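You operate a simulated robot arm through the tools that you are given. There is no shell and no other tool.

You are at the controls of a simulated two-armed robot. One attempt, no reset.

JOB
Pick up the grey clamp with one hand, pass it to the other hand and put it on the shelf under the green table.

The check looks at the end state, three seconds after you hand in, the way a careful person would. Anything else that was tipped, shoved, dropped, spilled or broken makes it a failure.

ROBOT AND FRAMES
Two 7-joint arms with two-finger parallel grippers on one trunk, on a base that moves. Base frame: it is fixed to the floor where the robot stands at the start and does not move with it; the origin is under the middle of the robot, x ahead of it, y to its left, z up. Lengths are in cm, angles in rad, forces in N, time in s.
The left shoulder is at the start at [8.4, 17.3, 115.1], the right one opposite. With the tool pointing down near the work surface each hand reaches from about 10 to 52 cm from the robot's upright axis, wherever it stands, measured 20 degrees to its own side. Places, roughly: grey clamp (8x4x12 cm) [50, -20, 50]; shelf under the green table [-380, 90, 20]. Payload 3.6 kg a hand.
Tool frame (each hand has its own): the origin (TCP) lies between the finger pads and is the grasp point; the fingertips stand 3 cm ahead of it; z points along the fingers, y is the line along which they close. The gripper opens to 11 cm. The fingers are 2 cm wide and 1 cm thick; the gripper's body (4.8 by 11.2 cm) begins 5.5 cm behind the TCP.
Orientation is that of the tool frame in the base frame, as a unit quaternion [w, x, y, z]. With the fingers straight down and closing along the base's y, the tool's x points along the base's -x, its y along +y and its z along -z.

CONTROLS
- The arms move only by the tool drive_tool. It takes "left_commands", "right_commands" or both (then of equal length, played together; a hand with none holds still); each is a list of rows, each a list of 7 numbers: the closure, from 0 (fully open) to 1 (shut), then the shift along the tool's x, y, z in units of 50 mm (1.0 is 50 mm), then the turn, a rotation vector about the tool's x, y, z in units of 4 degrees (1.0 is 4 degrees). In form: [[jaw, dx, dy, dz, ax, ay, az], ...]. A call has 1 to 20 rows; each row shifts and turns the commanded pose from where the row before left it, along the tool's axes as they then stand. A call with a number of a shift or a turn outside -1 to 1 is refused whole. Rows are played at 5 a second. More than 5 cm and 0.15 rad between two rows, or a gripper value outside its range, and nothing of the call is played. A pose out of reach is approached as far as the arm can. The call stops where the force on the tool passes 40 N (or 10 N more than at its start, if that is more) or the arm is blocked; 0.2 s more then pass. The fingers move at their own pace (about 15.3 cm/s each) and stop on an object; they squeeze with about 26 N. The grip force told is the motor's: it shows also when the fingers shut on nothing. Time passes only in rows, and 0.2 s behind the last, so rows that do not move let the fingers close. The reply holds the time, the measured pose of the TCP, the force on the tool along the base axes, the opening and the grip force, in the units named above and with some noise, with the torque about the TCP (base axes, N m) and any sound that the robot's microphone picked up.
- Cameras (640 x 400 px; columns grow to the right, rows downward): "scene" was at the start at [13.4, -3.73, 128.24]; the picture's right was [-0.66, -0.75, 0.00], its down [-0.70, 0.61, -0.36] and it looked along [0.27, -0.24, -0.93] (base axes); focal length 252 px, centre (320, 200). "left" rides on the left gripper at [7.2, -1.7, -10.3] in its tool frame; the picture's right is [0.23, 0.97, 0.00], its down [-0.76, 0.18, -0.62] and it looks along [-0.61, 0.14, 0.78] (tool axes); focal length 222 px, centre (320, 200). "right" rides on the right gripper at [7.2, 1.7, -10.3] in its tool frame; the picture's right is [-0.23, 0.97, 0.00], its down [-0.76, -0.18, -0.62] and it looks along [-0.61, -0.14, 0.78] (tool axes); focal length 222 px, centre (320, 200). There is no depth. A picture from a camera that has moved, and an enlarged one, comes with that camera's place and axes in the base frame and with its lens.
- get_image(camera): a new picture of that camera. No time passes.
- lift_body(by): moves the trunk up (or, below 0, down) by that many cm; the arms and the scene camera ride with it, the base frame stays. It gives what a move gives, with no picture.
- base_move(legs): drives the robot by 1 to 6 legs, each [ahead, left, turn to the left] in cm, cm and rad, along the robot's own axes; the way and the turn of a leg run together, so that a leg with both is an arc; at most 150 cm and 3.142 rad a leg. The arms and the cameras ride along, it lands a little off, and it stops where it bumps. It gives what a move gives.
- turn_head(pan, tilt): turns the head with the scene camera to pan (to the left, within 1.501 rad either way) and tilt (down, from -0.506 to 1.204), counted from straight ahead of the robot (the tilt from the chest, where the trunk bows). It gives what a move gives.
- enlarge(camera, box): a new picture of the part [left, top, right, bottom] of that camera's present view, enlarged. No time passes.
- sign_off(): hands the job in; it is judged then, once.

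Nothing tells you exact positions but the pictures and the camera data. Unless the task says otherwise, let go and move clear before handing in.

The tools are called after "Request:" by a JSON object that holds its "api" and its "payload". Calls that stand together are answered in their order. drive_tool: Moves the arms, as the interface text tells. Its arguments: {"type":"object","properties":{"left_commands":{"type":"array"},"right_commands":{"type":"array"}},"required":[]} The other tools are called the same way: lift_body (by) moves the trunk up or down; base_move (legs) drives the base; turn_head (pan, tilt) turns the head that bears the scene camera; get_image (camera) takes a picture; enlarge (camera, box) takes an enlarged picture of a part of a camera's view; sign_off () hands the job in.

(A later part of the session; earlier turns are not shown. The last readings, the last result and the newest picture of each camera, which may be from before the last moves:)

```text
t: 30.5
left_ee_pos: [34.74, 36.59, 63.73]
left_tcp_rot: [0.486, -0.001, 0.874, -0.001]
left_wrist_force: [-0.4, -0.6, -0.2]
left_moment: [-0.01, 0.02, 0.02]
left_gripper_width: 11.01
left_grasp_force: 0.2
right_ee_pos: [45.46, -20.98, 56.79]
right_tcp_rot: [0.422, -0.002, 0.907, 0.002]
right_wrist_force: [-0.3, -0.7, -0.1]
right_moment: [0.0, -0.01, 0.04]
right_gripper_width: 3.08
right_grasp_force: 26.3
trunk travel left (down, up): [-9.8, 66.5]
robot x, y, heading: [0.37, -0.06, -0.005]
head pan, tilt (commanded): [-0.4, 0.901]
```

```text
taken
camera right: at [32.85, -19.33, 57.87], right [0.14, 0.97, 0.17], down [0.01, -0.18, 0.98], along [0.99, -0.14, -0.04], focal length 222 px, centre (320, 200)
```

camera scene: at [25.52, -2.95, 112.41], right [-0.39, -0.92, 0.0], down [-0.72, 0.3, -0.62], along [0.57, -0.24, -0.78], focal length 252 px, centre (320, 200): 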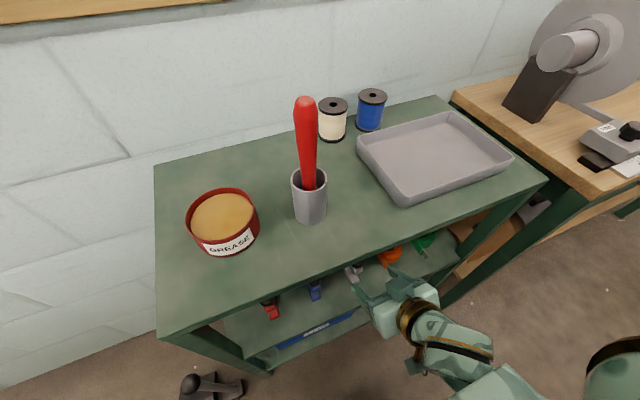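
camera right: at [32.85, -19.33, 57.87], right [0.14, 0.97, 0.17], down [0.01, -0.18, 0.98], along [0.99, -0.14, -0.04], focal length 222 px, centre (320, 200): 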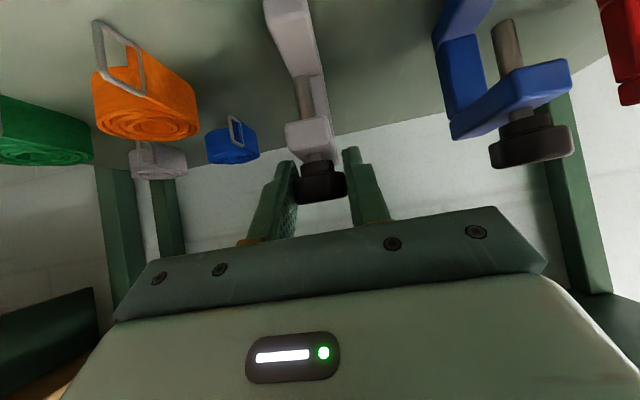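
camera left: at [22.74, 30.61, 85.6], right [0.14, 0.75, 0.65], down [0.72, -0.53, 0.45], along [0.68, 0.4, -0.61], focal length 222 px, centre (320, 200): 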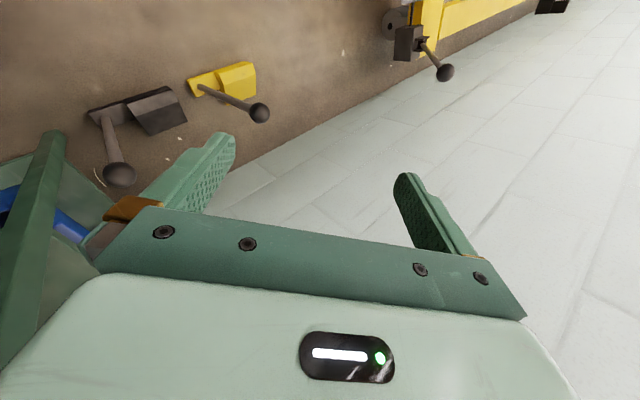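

The grip closed on the knob at 3.08 cm with 26 N. I lift gently by 2 cm and check that the clamp follows.

Request:
{"api": "drive_tool", "payload": {"right_commands": [[1, -0.0766, 0, -0.0645, 0, 0, 0], [1, -0.0766, 0, -0.0645, 0, 0, 0], [1, -0.0766, 0, -0.0645, 0, 0, 0], [1, -0.0766, 0, -0.0645, 0, 0, 0], [1, 0, 0, 0, 0, 0, 0]]}}

Request:
{"api": "get_image", "payload": {"camera": "right"}}

```text
t: 31.7
left_ee_pos: [34.86, 36.54, 63.83]
left_tcp_rot: [0.486, -0.001, 0.874, 0.0]
left_wrist_force: [-0.9, -0.2, 0.6]
left_moment: [0.0, 0.0, -0.03]
left_gripper_width: 10.98
left_grasp_force: 0.0
right_ee_pos: [45.46, -20.85, 58.64]
right_tcp_rot: [0.422, -0.001, 0.907, 0.0]
right_wrist_force: [-0.7, 0.3, -2.7]
right_moment: [-0.03, 0.05, -0.04]
right_gripper_width: 3.08
right_grasp_force: 26.2
trunk travel left (down, up): [-9.8, 66.5]
robot x, y, heading: [0.1, -0.12, 0.0]
head pan, tilt (commanded): [-0.4, 0.901]
```

```text
taken
camera right: at [32.8, -19.31, 59.83], right [0.14, 0.97, 0.17], down [0.01, -0.18, 0.98], along [0.99, -0.14, -0.04], focal length 222 px, centre (320, 200)
```

right: 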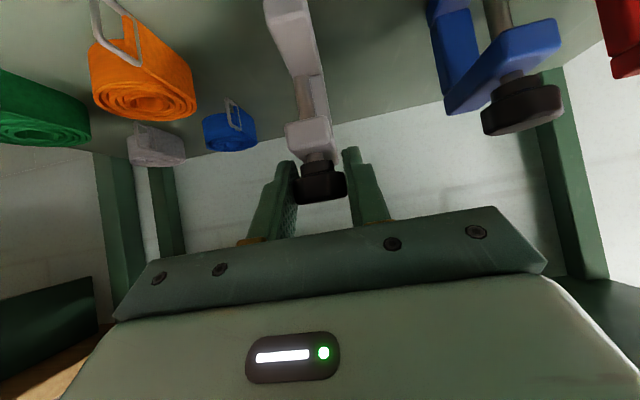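

The clamp came up with the hand (about 0.28 kg, no slip). I lift a bit more and draw it straight back out of the slot.

Request:
{"api": "drive_tool", "payload": {"right_commands": [[1, -0.0766, 0, -0.0645, 0, 0, 0], [1, -0.0766, 0, -0.0645, 0, 0, 0], [1, -0.0766, 0, -0.0645, 0, 0, 0], [1, 0.258, 0, -0.306, 0, 0, 0], [1, 0.258, 0, -0.306, 0, 0, 0], [1, 0.258, 0, -0.306, 0, 0, 0], [1, 0.258, 0, -0.306, 0, 0, 0], [1, 0.258, 0, -0.306, 0, 0, 0], [1, 0.258, 0, -0.306, 0, 0, 0], [1, 0.258, 0, -0.306, 0, 0, 0], [1, 0.258, 0, -0.306, 0, 0, 0], [1, 0, 0, 0, 0, 0, 0]]}}

Request:
{"api": "get_image", "payload": {"camera": "right"}}

Request:
{"api": "get_image", "payload": {"camera": "scene"}}

```text
t: 34.3
left_ee_pos: [34.72, 36.49, 63.89]
left_tcp_rot: [0.487, -0.001, 0.874, 0.0]
left_wrist_force: [0.0, -0.6, 0.2]
left_moment: [0.01, 0.02, 0.01]
left_gripper_width: 11.0
left_grasp_force: 0.1
right_ee_pos: [29.44, -20.76, 60.18]
right_tcp_rot: [0.422, -0.001, 0.907, 0.001]
right_wrist_force: [0.3, 0.6, -2.8]
right_moment: [0.03, 0.07, -0.01]
right_gripper_width: 3.05
right_grasp_force: 25.4
trunk travel left (down, up): [-9.8, 66.5]
robot x, y, heading: [0.05, -0.02, -0.002]
head pan, tilt (commanded): [-0.4, 0.901]
```

```text
taken
camera right: at [16.82, -19.24, 61.32], right [0.14, 0.97, 0.17], down [0.01, -0.18, 0.98], along [0.99, -0.14, -0.04], focal length 222 px, centre (320, 200)
```

right: 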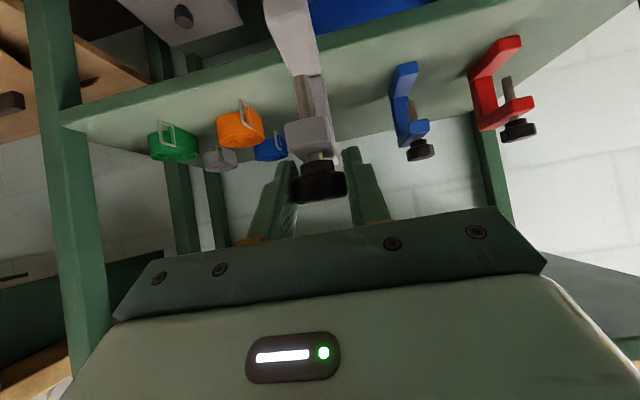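

```text
taken
camera scene: at [25.53, -2.96, 112.41], right [-0.39, -0.92, 0.0], down [-0.72, 0.3, -0.62], along [0.57, -0.24, -0.78], focal length 252 px, centre (320, 200)
```

scene: 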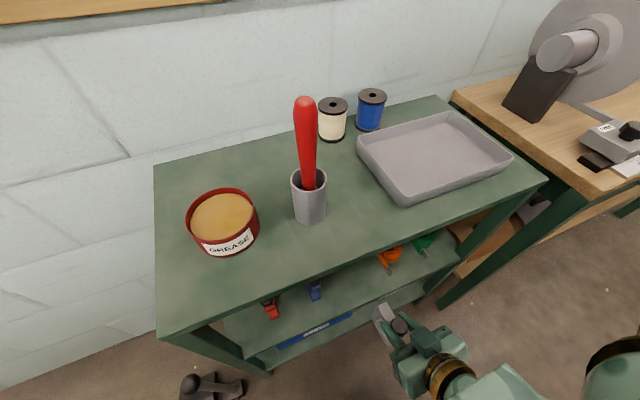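

The clamp is out of the slot and firmly held. Now I back the robot away from the table so there is room for the handover and for turning.

Request:
{"api": "base_move", "payload": {"legs": [[-30, 0, 0]]}}

Request:
{"api": "lift_body", "payload": {"by": 17}}

Request:
{"api": "turn_head", "payload": {"pan": -1.5, "tilt": 0.3}}

Request:
{"api": "get_image", "payload": {"camera": "scene"}}

Request:
{"api": "turn_head", "payload": {"pan": 1.5, "tilt": 0.3}}

Request:
{"api": "get_image", "payload": {"camera": "scene"}}

```text
t: 36.3
left_ee_pos: [5.59, 36.42, 63.89]
left_tcp_rot: [0.486, 0.001, 0.874, -0.001]
left_wrist_force: [0.8, -1.1, 0.2]
left_moment: [0.0, 0.02, 0.01]
left_gripper_width: 11.01
left_grasp_force: 0.0
right_ee_pos: [-0.09, -20.91, 60.1]
right_tcp_rot: [0.422, 0.001, 0.907, 0.0]
right_wrist_force: [0.2, 0.2, -3.1]
right_moment: [-0.02, 0.1, 0.0]
right_gripper_width: 3.07
right_grasp_force: 25.9
trunk travel left (down, up): [-9.8, 66.5]
robot x, y, heading: [-29.57, 0.26, -0.003]
head pan, tilt (commanded): [-0.4, 0.901]
```

```text
t: 38.2
left_ee_pos: [5.45, 36.54, 80.98]
left_tcp_rot: [0.486, 0.001, 0.874, -0.001]
left_wrist_force: [-0.4, -0.4, 0.0]
left_moment: [-0.01, 0.02, -0.01]
left_gripper_width: 11.02
left_grasp_force: 0.1
right_ee_pos: [-0.02, -20.84, 77.07]
right_tcp_rot: [0.422, 0.0, 0.907, 0.0]
right_wrist_force: [0.6, -0.7, -2.5]
right_moment: [0.04, 0.1, -0.02]
right_gripper_width: 3.1
right_grasp_force: 25.3
trunk travel left (down, up): [-26.8, 49.5]
robot x, y, heading: [-29.3, 0.25, -0.003]
head pan, tilt (commanded): [-0.4, 0.901]
```

```text
t: 39.5
left_ee_pos: [5.41, 36.44, 80.88]
left_tcp_rot: [0.486, 0.0, 0.874, -0.001]
left_wrist_force: [0.3, -0.4, 0.2]
left_moment: [-0.03, -0.01, 0.0]
left_gripper_width: 11.02
left_grasp_force: 0.0
right_ee_pos: [-0.11, -20.81, 77.13]
right_tcp_rot: [0.422, 0.0, 0.907, 0.0]
right_wrist_force: [-0.4, 0.3, -3.3]
right_moment: [0.0, 0.09, -0.01]
right_gripper_width: 3.07
right_grasp_force: 26.0
trunk travel left (down, up): [-26.8, 49.5]
robot x, y, heading: [-29.44, -0.34, -0.002]
head pan, tilt (commanded): [-1.499, 0.3]
```

```text
taken
camera scene: at [-19.64, -9.31, 135.5], right [-1.0, -0.07, 0.0], down [-0.02, 0.3, -0.96], along [0.07, -0.95, -0.3], focal length 252 px, centre (320, 200)
```

scene: 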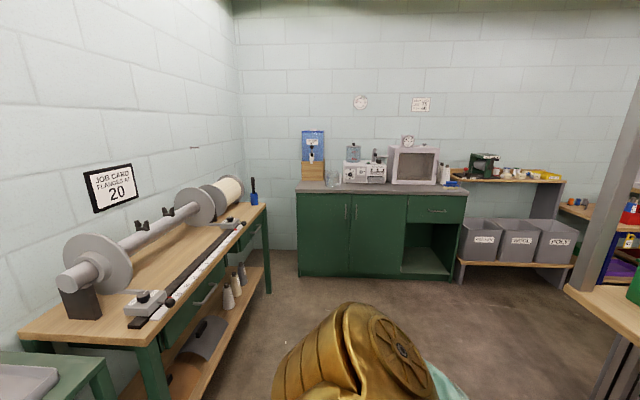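

```text
t: 42.1
left_ee_pos: [5.45, 36.63, 80.84]
left_tcp_rot: [0.486, 0.0, 0.874, -0.001]
left_wrist_force: [-0.7, -0.1, 0.3]
left_moment: [0.03, -0.01, -0.01]
left_gripper_width: 11.01
left_grasp_force: 0.1
right_ee_pos: [-0.06, -20.85, 77.2]
right_tcp_rot: [0.422, 0.0, 0.906, 0.0]
right_wrist_force: [0.5, 0.4, -3.2]
right_moment: [0.01, 0.11, 0.01]
right_gripper_width: 3.06
right_grasp_force: 26.1
trunk travel left (down, up): [-26.8, 49.5]
robot x, y, heading: [-29.64, 0.21, -0.006]
head pan, tilt (commanded): [1.499, 0.3]
```

```text
taken
camera scene: at [-19.58, 9.32, 135.51], right [1.0, -0.08, 0.0], down [-0.02, -0.29, -0.96], along [0.07, 0.95, -0.3], focal length 252 px, centre (320, 200)
```

scene: 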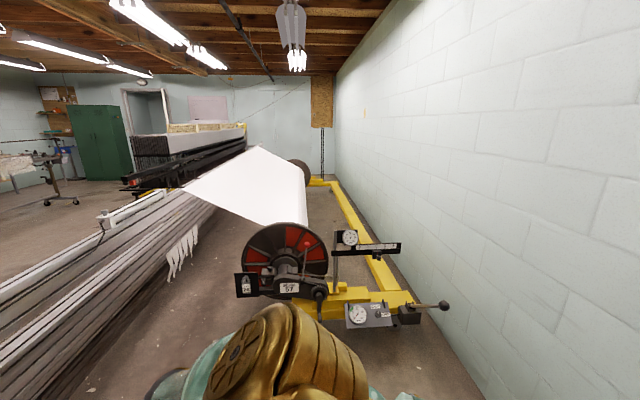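

The area next to me is free: a bench with a post stands at the right rear (≈[-100, -75]) and a loom at the left rear (x≲-140). I turn on the spot to see what lies behind before deciding how to hand over and place.

Request:
{"api": "base_move", "payload": {"legs": [[0, 0, 1.57]]}}

Request:
{"api": "turn_head", "payload": {"pan": 1.2, "tilt": 0.25}}

Request:
{"api": "get_image", "payload": {"camera": "scene"}}

Request:
{"api": "turn_head", "payload": {"pan": 0.4, "tilt": 0.25}}

Request:
{"api": "get_image", "payload": {"camera": "scene"}}

```text
t: 46.3
left_ee_pos: [-65.64, 35.11, 80.94]
left_tcp_rot: [0.346, -0.615, 0.62, 0.342]
left_wrist_force: [-1.1, -0.5, 0.8]
left_moment: [-0.03, -0.01, -0.02]
left_gripper_width: 11.0
left_grasp_force: 0.0
right_ee_pos: [-8.36, 29.33, 77.16]
right_tcp_rot: [0.3, -0.638, 0.644, 0.297]
right_wrist_force: [0.6, -1.0, -2.9]
right_moment: [-0.05, 0.05, 0.0]
right_gripper_width: 3.08
right_grasp_force: 26.9
trunk travel left (down, up): [-26.8, 49.5]
robot x, y, heading: [-29.41, -0.08, 1.56]
head pan, tilt (commanded): [1.499, 0.3]
```

```text
t: 47.1
left_ee_pos: [-65.57, 35.17, 80.91]
left_tcp_rot: [0.346, -0.615, 0.62, 0.342]
left_wrist_force: [-0.2, -0.4, -0.5]
left_moment: [-0.01, 0.01, 0.01]
left_gripper_width: 10.98
left_grasp_force: 0.0
right_ee_pos: [-8.23, 29.3, 77.22]
right_tcp_rot: [0.299, -0.638, 0.644, 0.297]
right_wrist_force: [-0.1, 0.5, -2.4]
right_moment: [-0.08, -0.01, 0.02]
right_gripper_width: 3.06
right_grasp_force: 25.9
trunk travel left (down, up): [-26.8, 49.5]
robot x, y, heading: [-29.2, 0.11, 1.561]
head pan, tilt (commanded): [1.201, 0.25]
```

```text
taken
camera scene: at [-38.14, 12.76, 135.98], right [0.37, 0.93, 0.0], down [0.23, -0.09, -0.97], along [-0.9, 0.36, -0.25], focal length 252 px, centre (320, 200)
```

scene: 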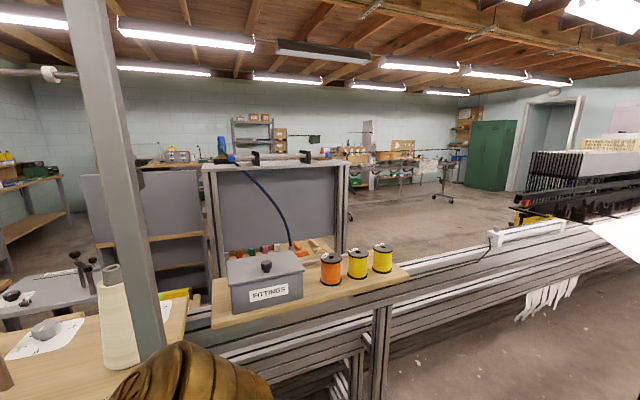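

```text
t: 48.3
left_ee_pos: [-65.66, 35.23, 80.89]
left_tcp_rot: [0.346, -0.615, 0.62, 0.342]
left_wrist_force: [-0.9, 0.4, 0.6]
left_moment: [0.0, -0.03, -0.04]
left_gripper_width: 10.99
left_grasp_force: 0.1
right_ee_pos: [-8.31, 29.36, 77.14]
right_tcp_rot: [0.3, -0.638, 0.645, 0.296]
right_wrist_force: [0.1, -0.9, -3.6]
right_moment: [-0.07, -0.01, -0.03]
right_gripper_width: 3.06
right_grasp_force: 26.1
trunk travel left (down, up): [-26.8, 49.5]
robot x, y, heading: [-28.97, -0.43, 1.565]
head pan, tilt (commanded): [0.4, 0.25]
```

```text
taken
camera scene: at [-33.02, 17.94, 135.98], right [0.92, 0.38, 0.0], down [0.09, -0.23, -0.97], along [-0.37, 0.9, -0.25], focal length 252 px, centre (320, 200)
```

scene: 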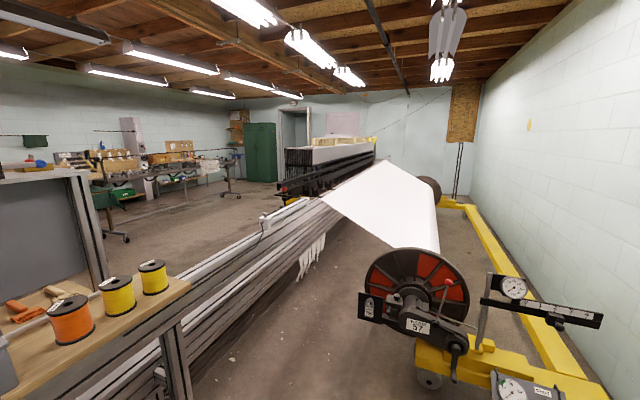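

Behind me is a row of benches at x≈-100 (wood table with a post from y≈-5 to -90, a board with spools further left), so I can't go straight back. The aisle is open toward -y, past the wood table's end at y≈-90. I turn to face -y and look further.

Request:
{"api": "base_move", "payload": {"legs": [[0, 0, -1.57], [0, 0, -1.57]]}}

Request:
{"api": "turn_head", "payload": {"pan": -0.6, "tilt": 0.3}}

Request:
{"api": "get_image", "payload": {"camera": "scene"}}

Request:
{"api": "turn_head", "payload": {"pan": -1.5, "tilt": 0.3}}

Request:
{"api": "get_image", "payload": {"camera": "scene"}}

```text
t: 56.3
left_ee_pos: [6.5, -35.26, 80.78]
left_tcp_rot: [0.34, 0.623, 0.613, -0.348]
left_wrist_force: [0.0, 0.2, 0.0]
left_moment: [-0.03, -0.01, 0.04]
left_gripper_width: 11.01
left_grasp_force: 0.2
right_ee_pos: [-50.87, -29.01, 77.06]
right_tcp_rot: [0.296, 0.645, 0.637, -0.3]
right_wrist_force: [0.6, -0.6, -3.2]
right_moment: [0.08, -0.04, 0.03]
right_gripper_width: 3.05
right_grasp_force: 25.8
trunk travel left (down, up): [-26.8, 49.5]
robot x, y, heading: [-29.44, 0.05, -1.586]
head pan, tilt (commanded): [0.4, 0.25]
```

```text
t: 57.6
left_ee_pos: [6.49, -35.29, 80.94]
left_tcp_rot: [0.341, 0.622, 0.614, -0.347]
left_wrist_force: [-0.1, -0.1, -0.9]
left_moment: [0.03, -0.01, 0.0]
left_gripper_width: 10.99
left_grasp_force: 0.2
right_ee_pos: [-50.69, -29.08, 77.09]
right_tcp_rot: [0.296, 0.646, 0.636, -0.301]
right_wrist_force: [-0.4, 0.2, -3.1]
right_moment: [0.1, -0.01, 0.0]
right_gripper_width: 3.08
right_grasp_force: 26.3
trunk travel left (down, up): [-26.8, 49.5]
robot x, y, heading: [-29.34, -0.15, -1.584]
head pan, tilt (commanded): [-0.6, 0.3]
```

```text
taken
camera scene: at [-35.1, -16.86, 135.51], right [-0.82, 0.58, 0.0], down [0.17, 0.24, -0.96], along [-0.55, -0.78, -0.3], focal length 252 px, centre (320, 200)
```

scene: 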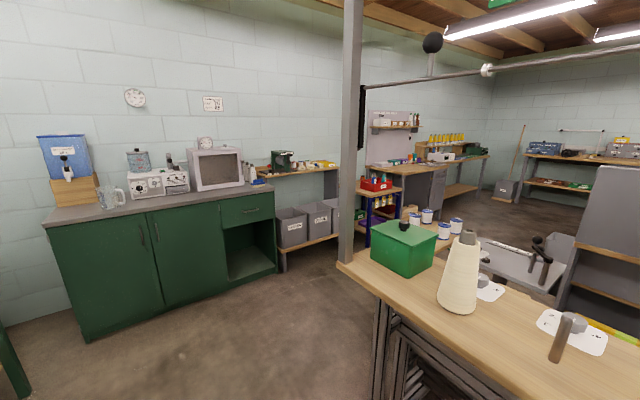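

```text
t: 58.8
left_ee_pos: [6.56, -35.31, 80.79]
left_tcp_rot: [0.341, 0.622, 0.613, -0.348]
left_wrist_force: [0.5, 0.4, -0.2]
left_moment: [-0.03, -0.01, -0.01]
left_gripper_width: 11.01
left_grasp_force: 0.1
right_ee_pos: [-50.75, -28.94, 77.13]
right_tcp_rot: [0.295, 0.646, 0.636, -0.3]
right_wrist_force: [0.2, 1.2, -2.9]
right_moment: [0.1, 0.0, 0.01]
right_gripper_width: 3.07
right_grasp_force: 26.0
trunk travel left (down, up): [-26.8, 49.5]
robot x, y, heading: [-29.45, 0.01, -1.584]
head pan, tilt (commanded): [-1.499, 0.3]
```

```text
taken
camera scene: at [-39.03, -9.76, 135.51], right [-0.06, 1.0, 0.0], down [0.3, 0.02, -0.96], along [-0.95, -0.05, -0.3], focal length 252 px, centre (320, 200)
```

scene: 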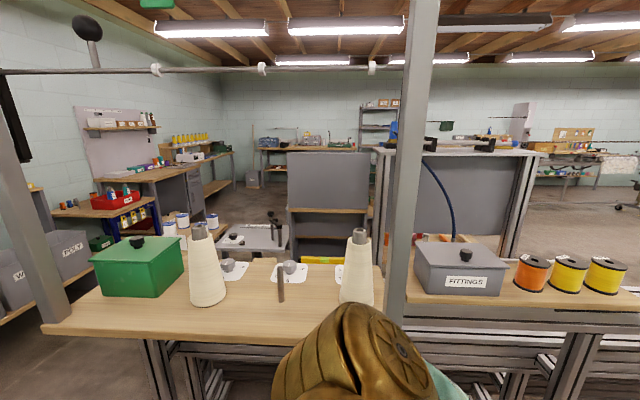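

Now I see the way: forward along -y, past the wood table with the green box (end at y≈-90) and in front of the green cabinets (y≈-207), then toward -x. I drive ahead 115 cm and look toward -x.

Request:
{"api": "base_move", "payload": {"legs": [[115, 0, 0]]}}

Request:
{"api": "turn_head", "payload": {"pan": -1.4, "tilt": 0.35}}

Request:
{"api": "get_image", "payload": {"camera": "scene"}}

```text
t: 64.6
left_ee_pos: [3.77, -148.53, 80.93]
left_tcp_rot: [0.338, 0.626, 0.61, -0.349]
left_wrist_force: [-0.6, 1.2, 0.3]
left_moment: [0.0, -0.02, 0.01]
left_gripper_width: 11.0
left_grasp_force: 0.0
right_ee_pos: [-53.53, -141.9, 77.28]
right_tcp_rot: [0.294, 0.649, 0.633, -0.302]
right_wrist_force: [-0.4, 0.8, -2.3]
right_moment: [0.09, 0.01, -0.01]
right_gripper_width: 3.07
right_grasp_force: 26.0
trunk travel left (down, up): [-26.8, 49.5]
robot x, y, heading: [-31.72, -112.68, -1.595]
head pan, tilt (commanded): [-1.499, 0.3]
```

```text
t: 65.2
left_ee_pos: [3.68, -148.52, 80.89]
left_tcp_rot: [0.338, 0.626, 0.61, -0.349]
left_wrist_force: [-0.5, 0.2, -0.4]
left_moment: [0.01, 0.01, -0.02]
left_gripper_width: 11.01
left_grasp_force: 0.0
right_ee_pos: [-53.52, -141.72, 77.19]
right_tcp_rot: [0.295, 0.648, 0.634, -0.302]
right_wrist_force: [-0.4, 0.6, -3.0]
right_moment: [0.1, -0.01, -0.04]
right_gripper_width: 3.05
right_grasp_force: 25.6
trunk travel left (down, up): [-26.8, 49.5]
robot x, y, heading: [-31.66, -112.93, -1.597]
head pan, tilt (commanded): [-1.4, 0.351]
```

```text
taken
camera scene: at [-41.41, -123.47, 135.04], right [-0.14, 0.99, 0.0], down [0.34, 0.05, -0.94], along [-0.93, -0.14, -0.34], focal length 252 px, centre (320, 200)
```

scene: 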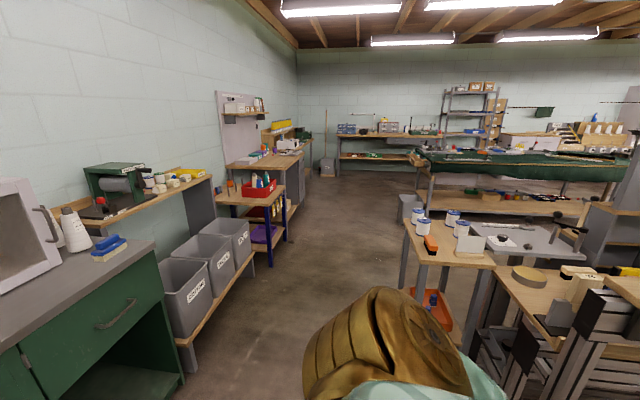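

A clear corridor leads toward -x, and at the back right I see a table with a green top and a wooden lower shelf, near the given [-380, 90]. I zoom in on it.

Request:
{"api": "enlarge", "payload": {"camera": "scene", "box": [390, 80, 640, 280]}}

Request:
{"api": "enlarge", "payload": {"camera": "scene", "box": [140, 100, 420, 320]}}

```text
2.00 times, centred on (515, 180) of scene
camera zoom: at [-41.41, -123.47, 135.04], right [-0.14, 0.99, 0.0], down [0.34, 0.05, -0.94], along [-0.93, -0.14, -0.34], focal length 504 px, centre (-70, 240)
```

zoom: 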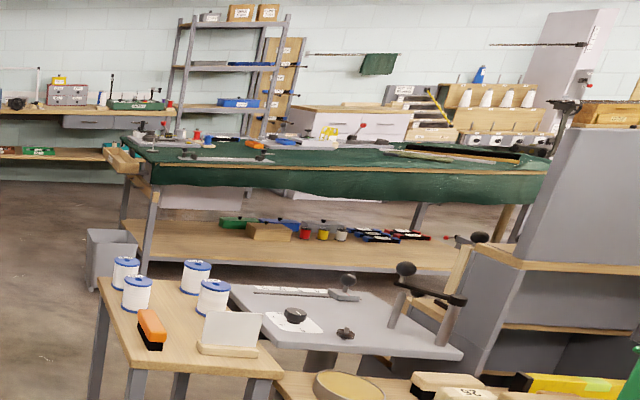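

```text
1.82 times, centred on (280, 210) of scene
camera zoom: at [-41.41, -123.47, 135.04], right [-0.14, 0.99, 0.0], down [0.34, 0.05, -0.94], along [-0.93, -0.14, -0.34], focal length 458 px, centre (393, 182)
```

zoom: 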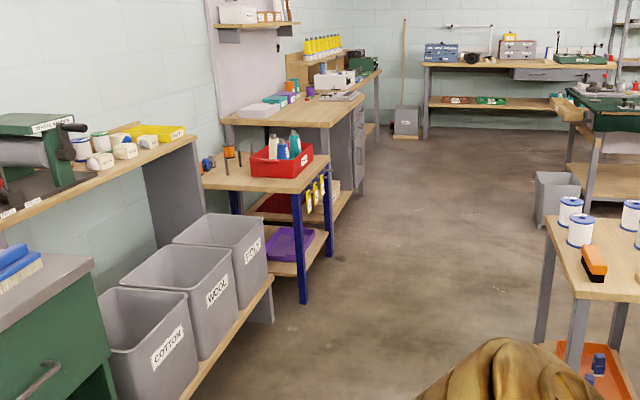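

The target is the table with the dark-green cloth top and the wooden lower shelf; its front edge is near x≈-336, spanning y≈-34…146, with free shelf space at the left part and along the front. Before driving on, I'll do the handover here: first I bring the clamp forward and up, then swing the right hand to point left.

Request:
{"api": "drive_tool", "payload": {"right_commands": [[1, -0.37, 0.3, -0.027, 0, 0, 0], [1, -0.37, 0.3, -0.027, 0, 0, 0], [1, -0.37, 0.3, -0.027, 0, 0, 0], [1, -0.37, 0.3, -0.027, 0, 0, 0], [1, -0.37, 0.3, -0.027, 0, 0, 0], [1, -0.37, 0.3, -0.027, 0, 0, 0], [1, 0, 0, 0, 0, 0, 0]]}}

Request:
{"api": "turn_head", "payload": {"pan": 0, "tilt": 1.0}}

Request:
{"api": "get_image", "payload": {"camera": "scene"}}

```text
t: 66.2
left_ee_pos: [3.74, -148.54, 80.92]
left_tcp_rot: [0.339, 0.625, 0.61, -0.349]
left_wrist_force: [0.0, 0.4, -0.1]
left_moment: [0.02, 0.01, 0.01]
left_gripper_width: 10.97
left_grasp_force: 0.2
right_ee_pos: [-50.8, -144.44, 80.49]
right_tcp_rot: [0.25, 0.588, 0.696, -0.327]
right_wrist_force: [-0.4, -0.3, -3.2]
right_moment: [0.07, 0.01, 0.01]
right_gripper_width: 3.05
right_grasp_force: 26.1
trunk travel left (down, up): [-26.8, 49.5]
robot x, y, heading: [-32.42, -112.89, -1.602]
head pan, tilt (commanded): [-1.4, 0.351]
stopped in row 4 (right hand): the arm was blocked; the commanded pose is now the measured one
```

```text
t: 67.7
left_ee_pos: [3.85, -148.63, 80.93]
left_tcp_rot: [0.34, 0.625, 0.61, -0.349]
left_wrist_force: [1.2, -0.4, -1.4]
left_moment: [0.01, 0.03, 0.01]
left_gripper_width: 11.01
left_grasp_force: 0.1
right_ee_pos: [-50.82, -144.33, 80.64]
right_tcp_rot: [0.25, 0.588, 0.696, -0.327]
right_wrist_force: [-0.3, 0.2, -2.3]
right_moment: [0.06, -0.06, -0.05]
right_gripper_width: 3.07
right_grasp_force: 26.4
trunk travel left (down, up): [-26.8, 49.5]
robot x, y, heading: [-31.91, -112.84, -1.593]
head pan, tilt (commanded): [0.0, 1.0]
```

```text
taken
camera scene: at [-32.39, -129.09, 129.56], right [-1.0, 0.03, 0.0], down [0.02, 0.84, -0.54], along [-0.01, -0.54, -0.84], focal length 252 px, centre (320, 200)
```

scene: 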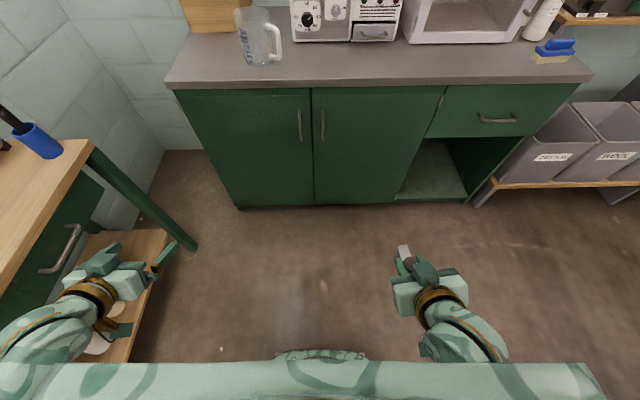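

The right arm got blocked because it was folded too tightly (hand too close to the shoulder). I'll move the hand forward and down where the arm is better extended, and undo the roll it picked up.

Request:
{"api": "drive_tool", "payload": {"right_commands": [[1, 0.152, 0.039, 0.457, 0, 0, 0], [1, 0.152, 0.039, 0.457, 0, 0, 0], [1, 0.152, 0.039, 0.457, 0, 0, 0], [1, 0.152, 0.039, 0.457, 0, 0, 0], [1, 0.152, 0.039, 0.457, 0, 0, 0], [1, 0, 0, 0, -0.06, -0.085, 0.72], [1, 0, 0, 0, -0.06, -0.085, 0.72], [1, 0, 0, 0, -0.06, -0.085, 0.72], [1, 0, 0, 0, -0.06, -0.085, 0.72], [1, 0, 0, 0, 0, 0, 0]]}}

Request:
{"api": "get_image", "payload": {"camera": "scene"}}

```text
t: 69.9
left_ee_pos: [3.84, -148.5, 80.91]
left_tcp_rot: [0.339, 0.626, 0.61, -0.349]
left_wrist_force: [0.2, 0.0, -0.4]
left_moment: [0.01, 0.03, -0.01]
left_gripper_width: 10.98
left_grasp_force: 0.2
right_ee_pos: [-52.26, -149.89, 69.74]
right_tcp_rot: [0.283, 0.634, 0.65, -0.31]
right_wrist_force: [-0.1, 0.6, -3.6]
right_moment: [0.08, -0.05, 0.02]
right_gripper_width: 3.06
right_grasp_force: 26.3
trunk travel left (down, up): [-26.8, 49.5]
robot x, y, heading: [-31.91, -112.47, -1.596]
head pan, tilt (commanded): [0.0, 1.0]
```

```text
taken
camera scene: at [-32.38, -129.1, 129.55], right [-1.0, 0.03, 0.0], down [0.02, 0.84, -0.54], along [-0.01, -0.54, -0.84], focal length 252 px, centre (320, 200)
```

scene: 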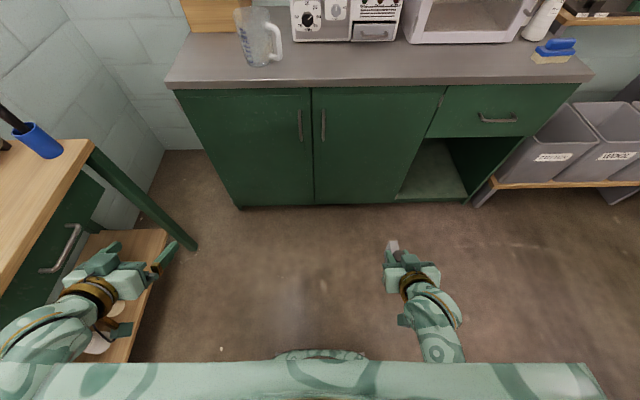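

Good, the right hand is at robot-frame (38, -19, 70) pointing forward. Now I swing it to point left, in two halves.

Request:
{"api": "drive_tool", "payload": {"right_commands": [[1, 0, 0, 0, -0.856, -0.05, -0.73], [1, 0, 0, 0, -0.856, -0.05, -0.73], [1, 0, 0, 0, -0.856, -0.05, -0.73], [1, 0, 0, 0, -0.856, -0.05, -0.73], [1, 0, 0, 0, -0.856, -0.05, -0.73], [1, 0, 0, 0, -0.856, -0.05, -0.73], [1, 0, 0, 0, -0.856, -0.05, -0.73], [1, 0, 0, 0, -0.856, -0.05, -0.73], [1, 0, 0, 0, -0.856, -0.05, -0.73], [1, 0, 0, 0, -0.856, -0.05, -0.73]]}}

Request:
{"api": "get_image", "payload": {"camera": "scene"}}

```text
t: 72.1
left_ee_pos: [3.67, -148.65, 80.94]
left_tcp_rot: [0.34, 0.625, 0.61, -0.35]
left_wrist_force: [-0.7, -0.4, 0.0]
left_moment: [0.0, -0.01, -0.01]
left_gripper_width: 10.99
left_grasp_force: 0.1
right_ee_pos: [-50.94, -150.27, 70.09]
right_tcp_rot: [0.397, 0.352, 0.829, -0.177]
right_wrist_force: [0.3, 0.5, -3.4]
right_moment: [0.06, 0.04, -0.03]
right_gripper_width: 3.05
right_grasp_force: 25.2
trunk travel left (down, up): [-26.8, 49.5]
robot x, y, heading: [-31.8, -112.77, -1.599]
head pan, tilt (commanded): [0.0, 1.0]
```

```text
taken
camera scene: at [-32.41, -129.13, 129.55], right [-1.0, 0.03, 0.0], down [0.02, 0.84, -0.54], along [-0.01, -0.54, -0.84], focal length 252 px, centre (320, 200)
```

scene: 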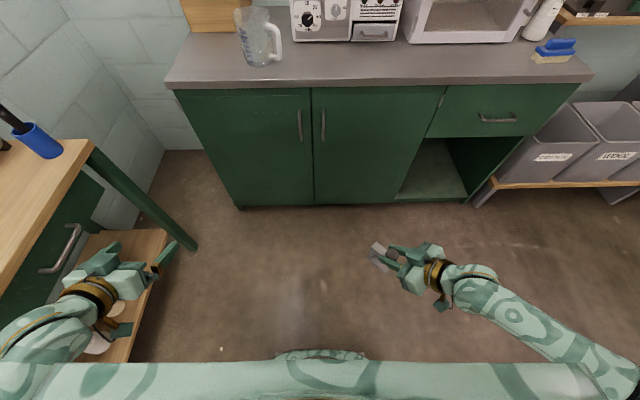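

Request:
{"api": "drive_tool", "payload": {"right_commands": [[1, 0, 0, 0, -0.856, -0.05, -0.73], [1, 0, 0, 0, -0.856, -0.05, -0.73], [1, 0, 0, 0, -0.856, -0.05, -0.73], [1, 0, 0, 0, -0.856, -0.05, -0.73], [1, 0, 0, 0, -0.856, -0.05, -0.73], [1, 0, 0, 0, -0.856, -0.05, -0.73], [1, 0, 0, 0, -0.856, -0.05, -0.73], [1, 0, 0, 0, -0.856, -0.05, -0.73], [1, 0, 0, 0, -0.856, -0.05, -0.73], [1, 0, 0, 0, -0.856, -0.05, -0.73]]}}

Request:
{"api": "get_image", "payload": {"camera": "scene"}}

```text
t: 74.3
left_ee_pos: [3.69, -148.62, 80.89]
left_tcp_rot: [0.339, 0.626, 0.611, -0.348]
left_wrist_force: [0.6, 0.3, 0.6]
left_moment: [0.05, 0.0, -0.03]
left_gripper_width: 10.99
left_grasp_force: 0.2
right_ee_pos: [-50.85, -150.35, 70.09]
right_tcp_rot: [0.439, 0.0, 0.898, -0.028]
right_wrist_force: [-0.4, 0.2, -3.0]
right_moment: [-0.03, 0.09, -0.03]
right_gripper_width: 3.07
right_grasp_force: 26.2
trunk travel left (down, up): [-26.8, 49.5]
robot x, y, heading: [-32.14, -112.91, -1.6]
head pan, tilt (commanded): [0.0, 1.0]
```

```text
taken
camera scene: at [-32.39, -129.13, 129.55], right [-1.0, 0.03, 0.0], down [0.02, 0.84, -0.54], along [-0.01, -0.54, -0.84], focal length 252 px, centre (320, 200)
```

scene: 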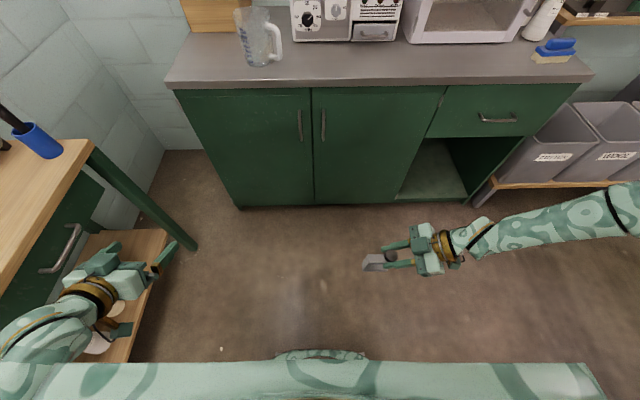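

The right hand now points left with the clamp held out toward the middle. The lathe table is close to my left arm, so I first shift 40 cm to the right and 20 cm ahead into more open floor.

Request:
{"api": "base_move", "payload": {"legs": [[20, -40, 0]]}}

Request:
{"api": "turn_head", "payload": {"pan": 0, "tilt": 0.9}}

Request:
{"api": "get_image", "payload": {"camera": "scene"}}

Request:
{"api": "get_image", "payload": {"camera": "right"}}

```text
t: 77.0
left_ee_pos: [-36.33, -167.82, 80.94]
left_tcp_rot: [0.339, 0.626, 0.609, -0.349]
left_wrist_force: [-0.1, 0.8, -0.6]
left_moment: [0.01, 0.01, 0.01]
left_gripper_width: 11.02
left_grasp_force: 0.0
right_ee_pos: [-91.08, -169.58, 70.1]
right_tcp_rot: [0.439, 0.001, 0.898, -0.028]
right_wrist_force: [-0.6, -0.6, -3.1]
right_moment: [0.03, 0.1, 0.0]
right_gripper_width: 3.05
right_grasp_force: 26.5
trunk travel left (down, up): [-26.8, 49.5]
robot x, y, heading: [-72.11, -131.84, -1.596]
head pan, tilt (commanded): [0.0, 1.0]
```

```text
t: 77.7
left_ee_pos: [-36.41, -167.85, 80.82]
left_tcp_rot: [0.338, 0.626, 0.61, -0.349]
left_wrist_force: [0.0, -0.6, -0.2]
left_moment: [-0.01, 0.01, 0.0]
left_gripper_width: 11.03
left_grasp_force: 0.0
right_ee_pos: [-91.03, -169.63, 70.16]
right_tcp_rot: [0.44, 0.001, 0.898, -0.029]
right_wrist_force: [-0.4, 0.7, -3.5]
right_moment: [0.01, 0.07, -0.02]
right_gripper_width: 3.06
right_grasp_force: 26.1
trunk travel left (down, up): [-26.8, 49.5]
robot x, y, heading: [-71.84, -131.89, -1.593]
head pan, tilt (commanded): [0.0, 0.901]
```

```text
taken
camera scene: at [-72.48, -148.91, 130.27], right [-1.0, 0.03, 0.0], down [0.02, 0.78, -0.62], along [-0.02, -0.62, -0.78], focal length 252 px, centre (320, 200)
```

scene: 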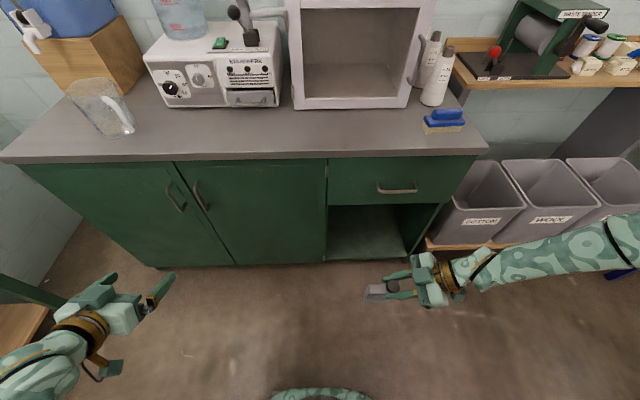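

```text
taken
camera right: at [-103.6, -167.53, 70.68], right [0.17, 0.98, 0.13], down [-0.03, -0.13, 0.99], along [0.99, -0.17, 0.01], focal length 222 px, centre (320, 200)
```

right: 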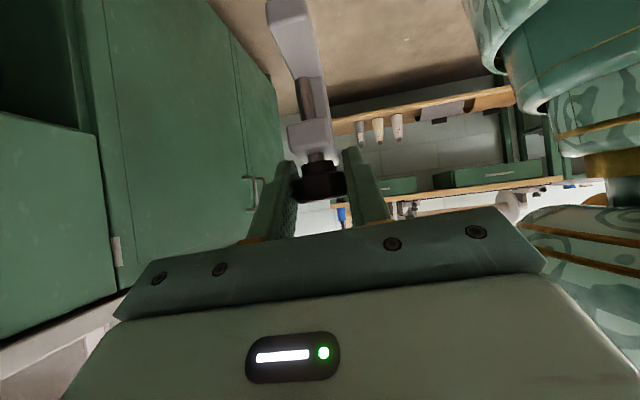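

There is room here. Now I move the clamp to the middle with the right hand and swing the left hand to point right.

Request:
{"api": "drive_tool", "payload": {"left_commands": [[0, 0, 0, 0, 0.956, 0, 0.59], [0, 0, 0, 0, 0.956, 0, 0.59], [0, 0, 0, 0, 0.956, 0, 0.59], [0, 0, 0, 0, 0.956, 0, 0.59], [0, 0, 0, 0, 0.956, 0, 0.59], [0, 0, 0, 0, 0.956, 0, 0.59], [0, 0, 0, 0, 0.956, 0, 0.59], [0, 0, 0, 0, 0.956, 0, 0.59], [0, 0, 0, 0, 0.956, 0, 0.59], [0, 0, 0, 0, 0.956, 0, 0.59], [0, 0, 0, 0, 0.956, 0, 0.59], [0, 0, 0, 0, 0.956, 0, 0.59], [0, 0, 0, 0, 0.956, 0, 0.59], [0, 0, 0, 0, 0.956, 0, 0.59], [0, 0, 0, 0, 0.956, 0, 0.59], [0, 0, 0, 0, 0.956, 0, 0.59], [0, 0, 0, 0, 0.956, 0, 0.59], [0, 0, 0, 0, 0.956, 0, 0.59], [0, 0, 0, 0, 0.956, 0, 0.59], [0, 0, 0, 0, 0.956, 0, 0.59]], "right_commands": [[1, -0.246, 0.01, 0.315, 0, 0, 0], [1, -0.246, 0.01, 0.315, 0, 0, 0], [1, -0.246, 0.01, 0.315, 0, 0, 0], [1, -0.246, 0.01, 0.315, 0, 0, 0], [1, -0.246, 0.01, 0.315, 0, 0, 0], [1, -0.246, 0.01, 0.315, 0, 0, 0], [1, 0, 0, 0, 0, 0, 0], [1, 0, 0, 0, 0, 0, 0], [1, 0, 0, 0, 0, 0, 0], [1, 0, 0, 0, 0, 0, 0], [1, 0, 0, 0, 0, 0, 0], [1, 0, 0, 0, 0, 0, 0], [1, 0, 0, 0, 0, 0, 0], [1, 0, 0, 0, 0, 0, 0], [1, 0, 0, 0, 0, 0, 0], [1, 0, 0, 0, 0, 0, 0], [1, 0, 0, 0, 0, 0, 0], [1, 0, 0, 0, 0, 0, 0], [1, 0, 0, 0, 0, 0, 0], [1, 0, 0, 0, 0, 0, 0]]}}

Request:
{"api": "get_image", "payload": {"camera": "scene"}}

Request:
{"api": "get_image", "payload": {"camera": "left"}}

```text
t: 81.9
left_ee_pos: [-36.28, -167.85, 80.78]
left_tcp_rot: [-0.006, 0.873, -0.011, -0.488]
left_wrist_force: [0.4, -0.9, 0.1]
left_moment: [0.02, -0.01, -0.05]
left_gripper_width: 11.0
left_grasp_force: 0.0
right_ee_pos: [-79.01, -169.61, 70.11]
right_tcp_rot: [0.439, 0.001, 0.898, -0.029]
right_wrist_force: [-0.2, 0.0, -3.1]
right_moment: [0.03, 0.11, 0.05]
right_gripper_width: 3.06
right_grasp_force: 26.0
trunk travel left (down, up): [-26.8, 49.5]
robot x, y, heading: [-71.94, -131.62, -1.601]
head pan, tilt (commanded): [0.0, 0.901]
```

```text
taken
camera scene: at [-72.47, -148.96, 130.27], right [-1.0, 0.03, 0.0], down [0.02, 0.78, -0.62], along [-0.02, -0.62, -0.78], focal length 252 px, centre (320, 200)
```

scene: 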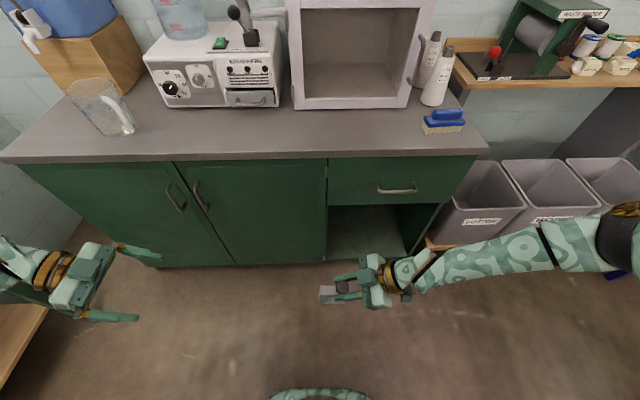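

```text
taken
camera left: at [-23.76, -166.44, 80.04], right [0.09, -0.98, -0.19], down [0.13, -0.18, 0.97], along [-0.99, -0.12, 0.11], focal length 222 px, centre (320, 200)
```

left: 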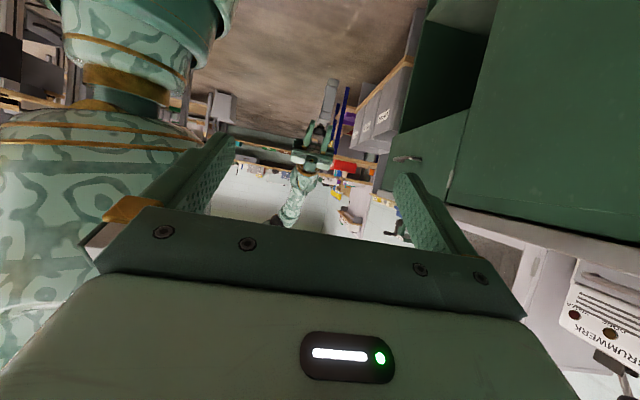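

Both hands face each other now. I zoom in on the clamp from above to check its alignment.

Request:
{"api": "enlarge", "payload": {"camera": "scene", "box": [290, 240, 410, 320]}}

Request:
{"api": "enlarge", "payload": {"camera": "left", "box": [270, 60, 370, 240]}}

```text
5.00 times, centred on (350, 280) of scene
camera zoom: at [-72.47, -148.96, 130.27], right [-1.0, 0.03, 0.0], down [0.02, 0.78, -0.62], along [-0.02, -0.62, -0.78], focal length 1260 px, centre (170, -200)
```

zoom: 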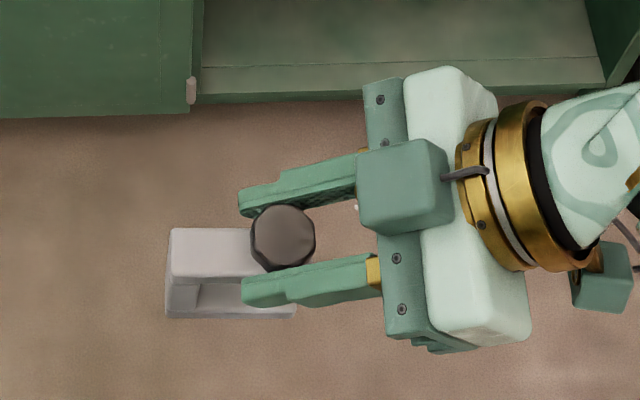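

```text
2.22 times, centred on (320, 150) of left
camera zoom: at [-23.76, -166.44, 80.04], right [0.09, -0.98, -0.19], down [0.13, -0.18, 0.97], along [-0.99, -0.12, 0.11], focal length 494 px, centre (320, 311)
```

zoom: 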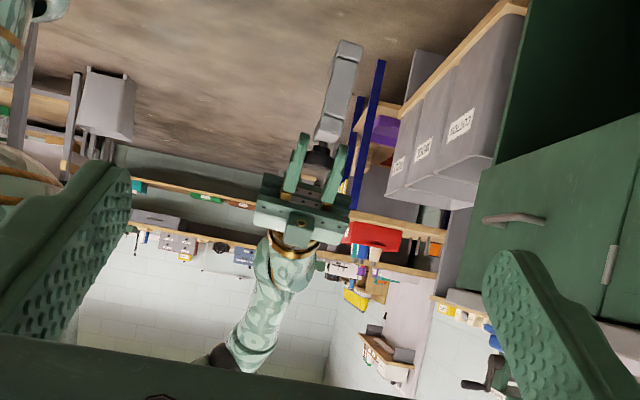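

Seen from above, the clamp is square to the hands; the spine's outer face is about 5.8 cm from the knob axis. I level the right hand's 3° roll, tilt the left hand to 40° and bring it to a point 12 cm short of the spine.

Request:
{"api": "drive_tool", "payload": {"left_commands": [[0, 0, 0, 0, 0, 0.7, 0], [0, 0, 0, 0, 0, 0.7, 0], [0, 0, 0, 0, 0, 0.7, 0], [0, -0.301, 0.069, 0.67, 0, 0, 0], [0, -0.301, 0.069, 0.67, 0, 0, 0], [0, -0.301, 0.069, 0.67, 0, 0, 0], [0, -0.301, 0.069, 0.67, 0, 0, 0], [0, -0.301, 0.069, 0.67, 0, 0, 0], [0, -0.301, 0.069, 0.67, 0, 0, 0], [0, -0.301, 0.069, 0.67, 0, 0, 0], [0, -0.301, 0.069, 0.67, 0, 0, 0], [0, 0, 0, 0, 0, 0, 0]], "right_commands": [[1, 0, 0, 0, -0.22, 0.009, 0.283], [1, 0, 0, 0, -0.22, 0.009, 0.283], [1, 0, 0, 0, 0, 0, 0], [1, 0, 0, 0, 0, 0, 0], [1, 0, 0, 0, 0, 0, 0], [1, 0, 0, 0, 0, 0, 0], [1, 0, 0, 0, 0, 0, 0], [1, 0, 0, 0, 0, 0, 0], [1, 0, 0, 0, 0, 0, 0], [1, 0, 0, 0, 0, 0, 0], [1, 0, 0, 0, 0, 0, 0], [1, 0, 0, 0, 0, 0, 0]]}}

Request:
{"api": "get_image", "payload": {"camera": "left"}}

Request:
{"api": "enlarge", "payload": {"camera": "scene", "box": [220, 220, 420, 340]}}

```text
t: 84.5
left_ee_pos: [-59.65, -169.78, 80.34]
left_tcp_rot: [-0.005, 0.907, -0.011, -0.422]
left_wrist_force: [-0.2, 0.3, 0.2]
left_moment: [0.01, 0.03, 0.03]
left_gripper_width: 11.0
left_grasp_force: 0.2
left hand out of reach, approached as far as the arm can: row 7, 8, 9, 10, 11
right_ee_pos: [-79.02, -169.63, 70.07]
right_tcp_rot: [0.439, 0.012, 0.898, -0.006]
right_wrist_force: [0.3, 0.4, -2.2]
right_moment: [-0.02, 0.09, -0.02]
right_gripper_width: 3.04
right_grasp_force: 25.8
trunk travel left (down, up): [-26.8, 49.5]
robot x, y, heading: [-72.0, -132.27, -1.596]
head pan, tilt (commanded): [0.0, 0.901]
```

```text
taken
camera left: at [-47.06, -168.33, 81.48], right [0.12, -0.98, -0.18], down [-0.02, -0.18, 0.98], along [-0.99, -0.12, -0.04], focal length 222 px, centre (320, 200)
```

left: 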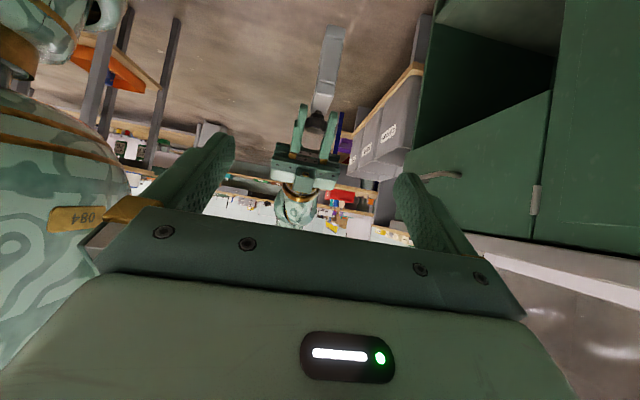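

```text
3.20 times, centred on (320, 280) of scene
camera zoom: at [-72.45, -148.94, 130.27], right [-1.0, 0.03, 0.0], down [0.02, 0.78, -0.62], along [-0.02, -0.62, -0.78], focal length 806 px, centre (320, -56)
```

zoom: 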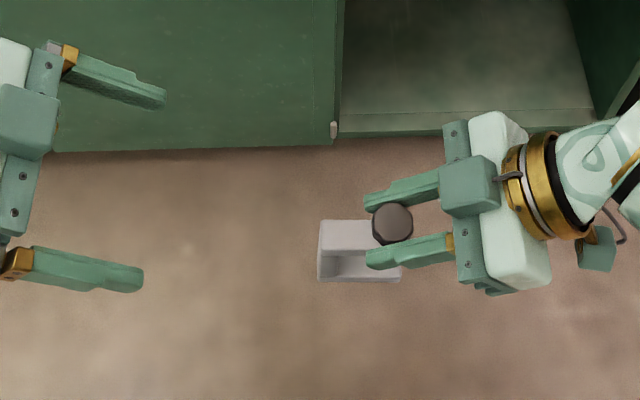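

The left hand stopped short at [-59.7, -169.8, 80.3], flagged out of reach. I look at the left arm's posture.

Request:
{"api": "turn_head", "payload": {"pan": 0.5, "tilt": 0.9}}

Request:
{"api": "get_image", "payload": {"camera": "scene"}}

```text
t: 85.4
left_ee_pos: [-59.77, -169.86, 80.29]
left_tcp_rot: [-0.005, 0.907, -0.01, -0.422]
left_wrist_force: [0.7, -0.4, 0.0]
left_moment: [-0.02, -0.01, -0.04]
left_gripper_width: 11.02
left_grasp_force: 0.0
right_ee_pos: [-78.99, -169.55, 70.0]
right_tcp_rot: [0.44, 0.012, 0.898, -0.007]
right_wrist_force: [0.6, 0.4, -3.3]
right_moment: [0.03, 0.07, 0.0]
right_gripper_width: 3.07
right_grasp_force: 26.0
trunk travel left (down, up): [-26.8, 49.5]
robot x, y, heading: [-72.0, -131.64, -1.604]
head pan, tilt (commanded): [0.499, 0.901]
```

```text
taken
camera scene: at [-68.84, -148.13, 130.27], right [-0.89, -0.45, 0.0], down [-0.35, 0.7, -0.62], along [0.28, -0.55, -0.78], focal length 252 px, centre (320, 200)
```

scene: 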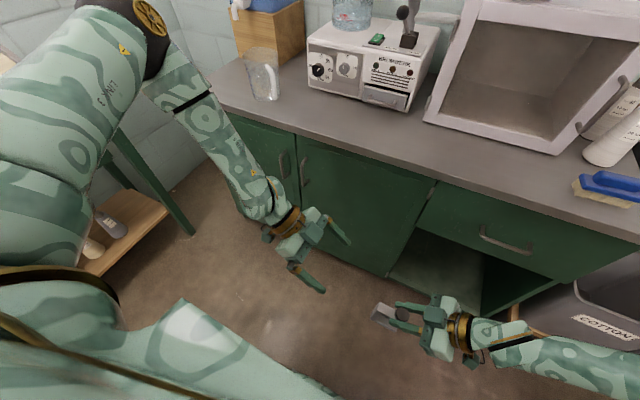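

The left arm has its elbow high and can't come further inward. The right arm has room, so I'll instead bring the clamp to the waiting left hand, moving up-left along the left hand's axis. First most of the way, stopping short.

Request:
{"api": "drive_tool", "payload": {"right_commands": [[1, -0.413, 0.0075, 0.016, 0, 0, 0], [1, -0.413, 0.0075, 0.016, 0, 0, 0], [1, -0.413, 0.0075, 0.016, 0, 0, 0], [1, -0.413, 0.0075, 0.016, 0, 0, 0], [1, -0.413, 0.0075, 0.016, 0, 0, 0], [1, -0.413, 0.0075, 0.016, 0, 0, 0], [1, 0, 0, 0, 0, 0, 0]]}}

Request:
{"api": "turn_head", "payload": {"pan": 0.2, "tilt": 0.9}}

Request:
{"api": "get_image", "payload": {"camera": "scene"}}

Request:
{"api": "get_image", "payload": {"camera": "left"}}

```text
t: 87.0
left_ee_pos: [-59.66, -169.82, 80.3]
left_tcp_rot: [-0.005, 0.907, -0.011, -0.421]
left_wrist_force: [0.1, 0.1, 0.4]
left_moment: [-0.01, -0.02, 0.04]
left_gripper_width: 11.03
left_grasp_force: 0.1
right_ee_pos: [-70.99, -169.58, 79.49]
right_tcp_rot: [0.439, 0.013, 0.898, -0.007]
right_wrist_force: [-0.2, 0.7, -2.8]
right_moment: [-0.04, 0.07, 0.02]
right_gripper_width: 3.04
right_grasp_force: 26.3
trunk travel left (down, up): [-26.8, 49.5]
robot x, y, heading: [-72.04, -132.02, -1.6]
head pan, tilt (commanded): [0.499, 0.901]
```

```text
t: 87.8
left_ee_pos: [-59.68, -169.75, 80.42]
left_tcp_rot: [-0.006, 0.907, -0.011, -0.422]
left_wrist_force: [0.2, 0.1, -0.6]
left_moment: [0.0, 0.01, 0.05]
left_gripper_width: 11.02
left_grasp_force: 0.1
right_ee_pos: [-70.91, -169.75, 79.56]
right_tcp_rot: [0.439, 0.012, 0.898, -0.006]
right_wrist_force: [-0.8, 0.5, -2.1]
right_moment: [0.02, 0.12, -0.02]
right_gripper_width: 3.05
right_grasp_force: 25.9
trunk travel left (down, up): [-26.8, 49.5]
robot x, y, heading: [-71.65, -131.87, -1.603]
head pan, tilt (commanded): [0.201, 0.901]
```

```text
taken
camera scene: at [-70.95, -148.83, 130.27], right [-0.99, -0.17, 0.0], down [-0.13, 0.77, -0.62], along [0.11, -0.61, -0.78], focal length 252 px, centre (320, 200)
```

scene: 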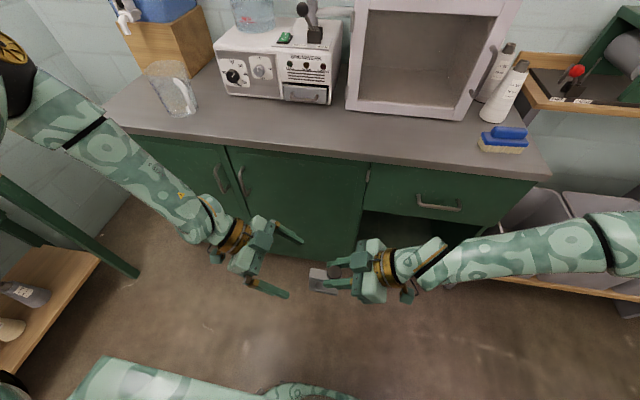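

```text
taken
camera left: at [-47.05, -168.34, 81.47], right [0.12, -0.98, -0.18], down [-0.02, -0.18, 0.98], along [-0.99, -0.12, -0.04], focal length 222 px, centre (320, 200)
```

left: 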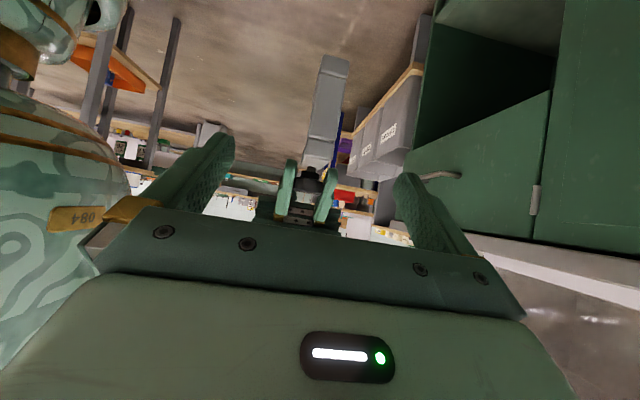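

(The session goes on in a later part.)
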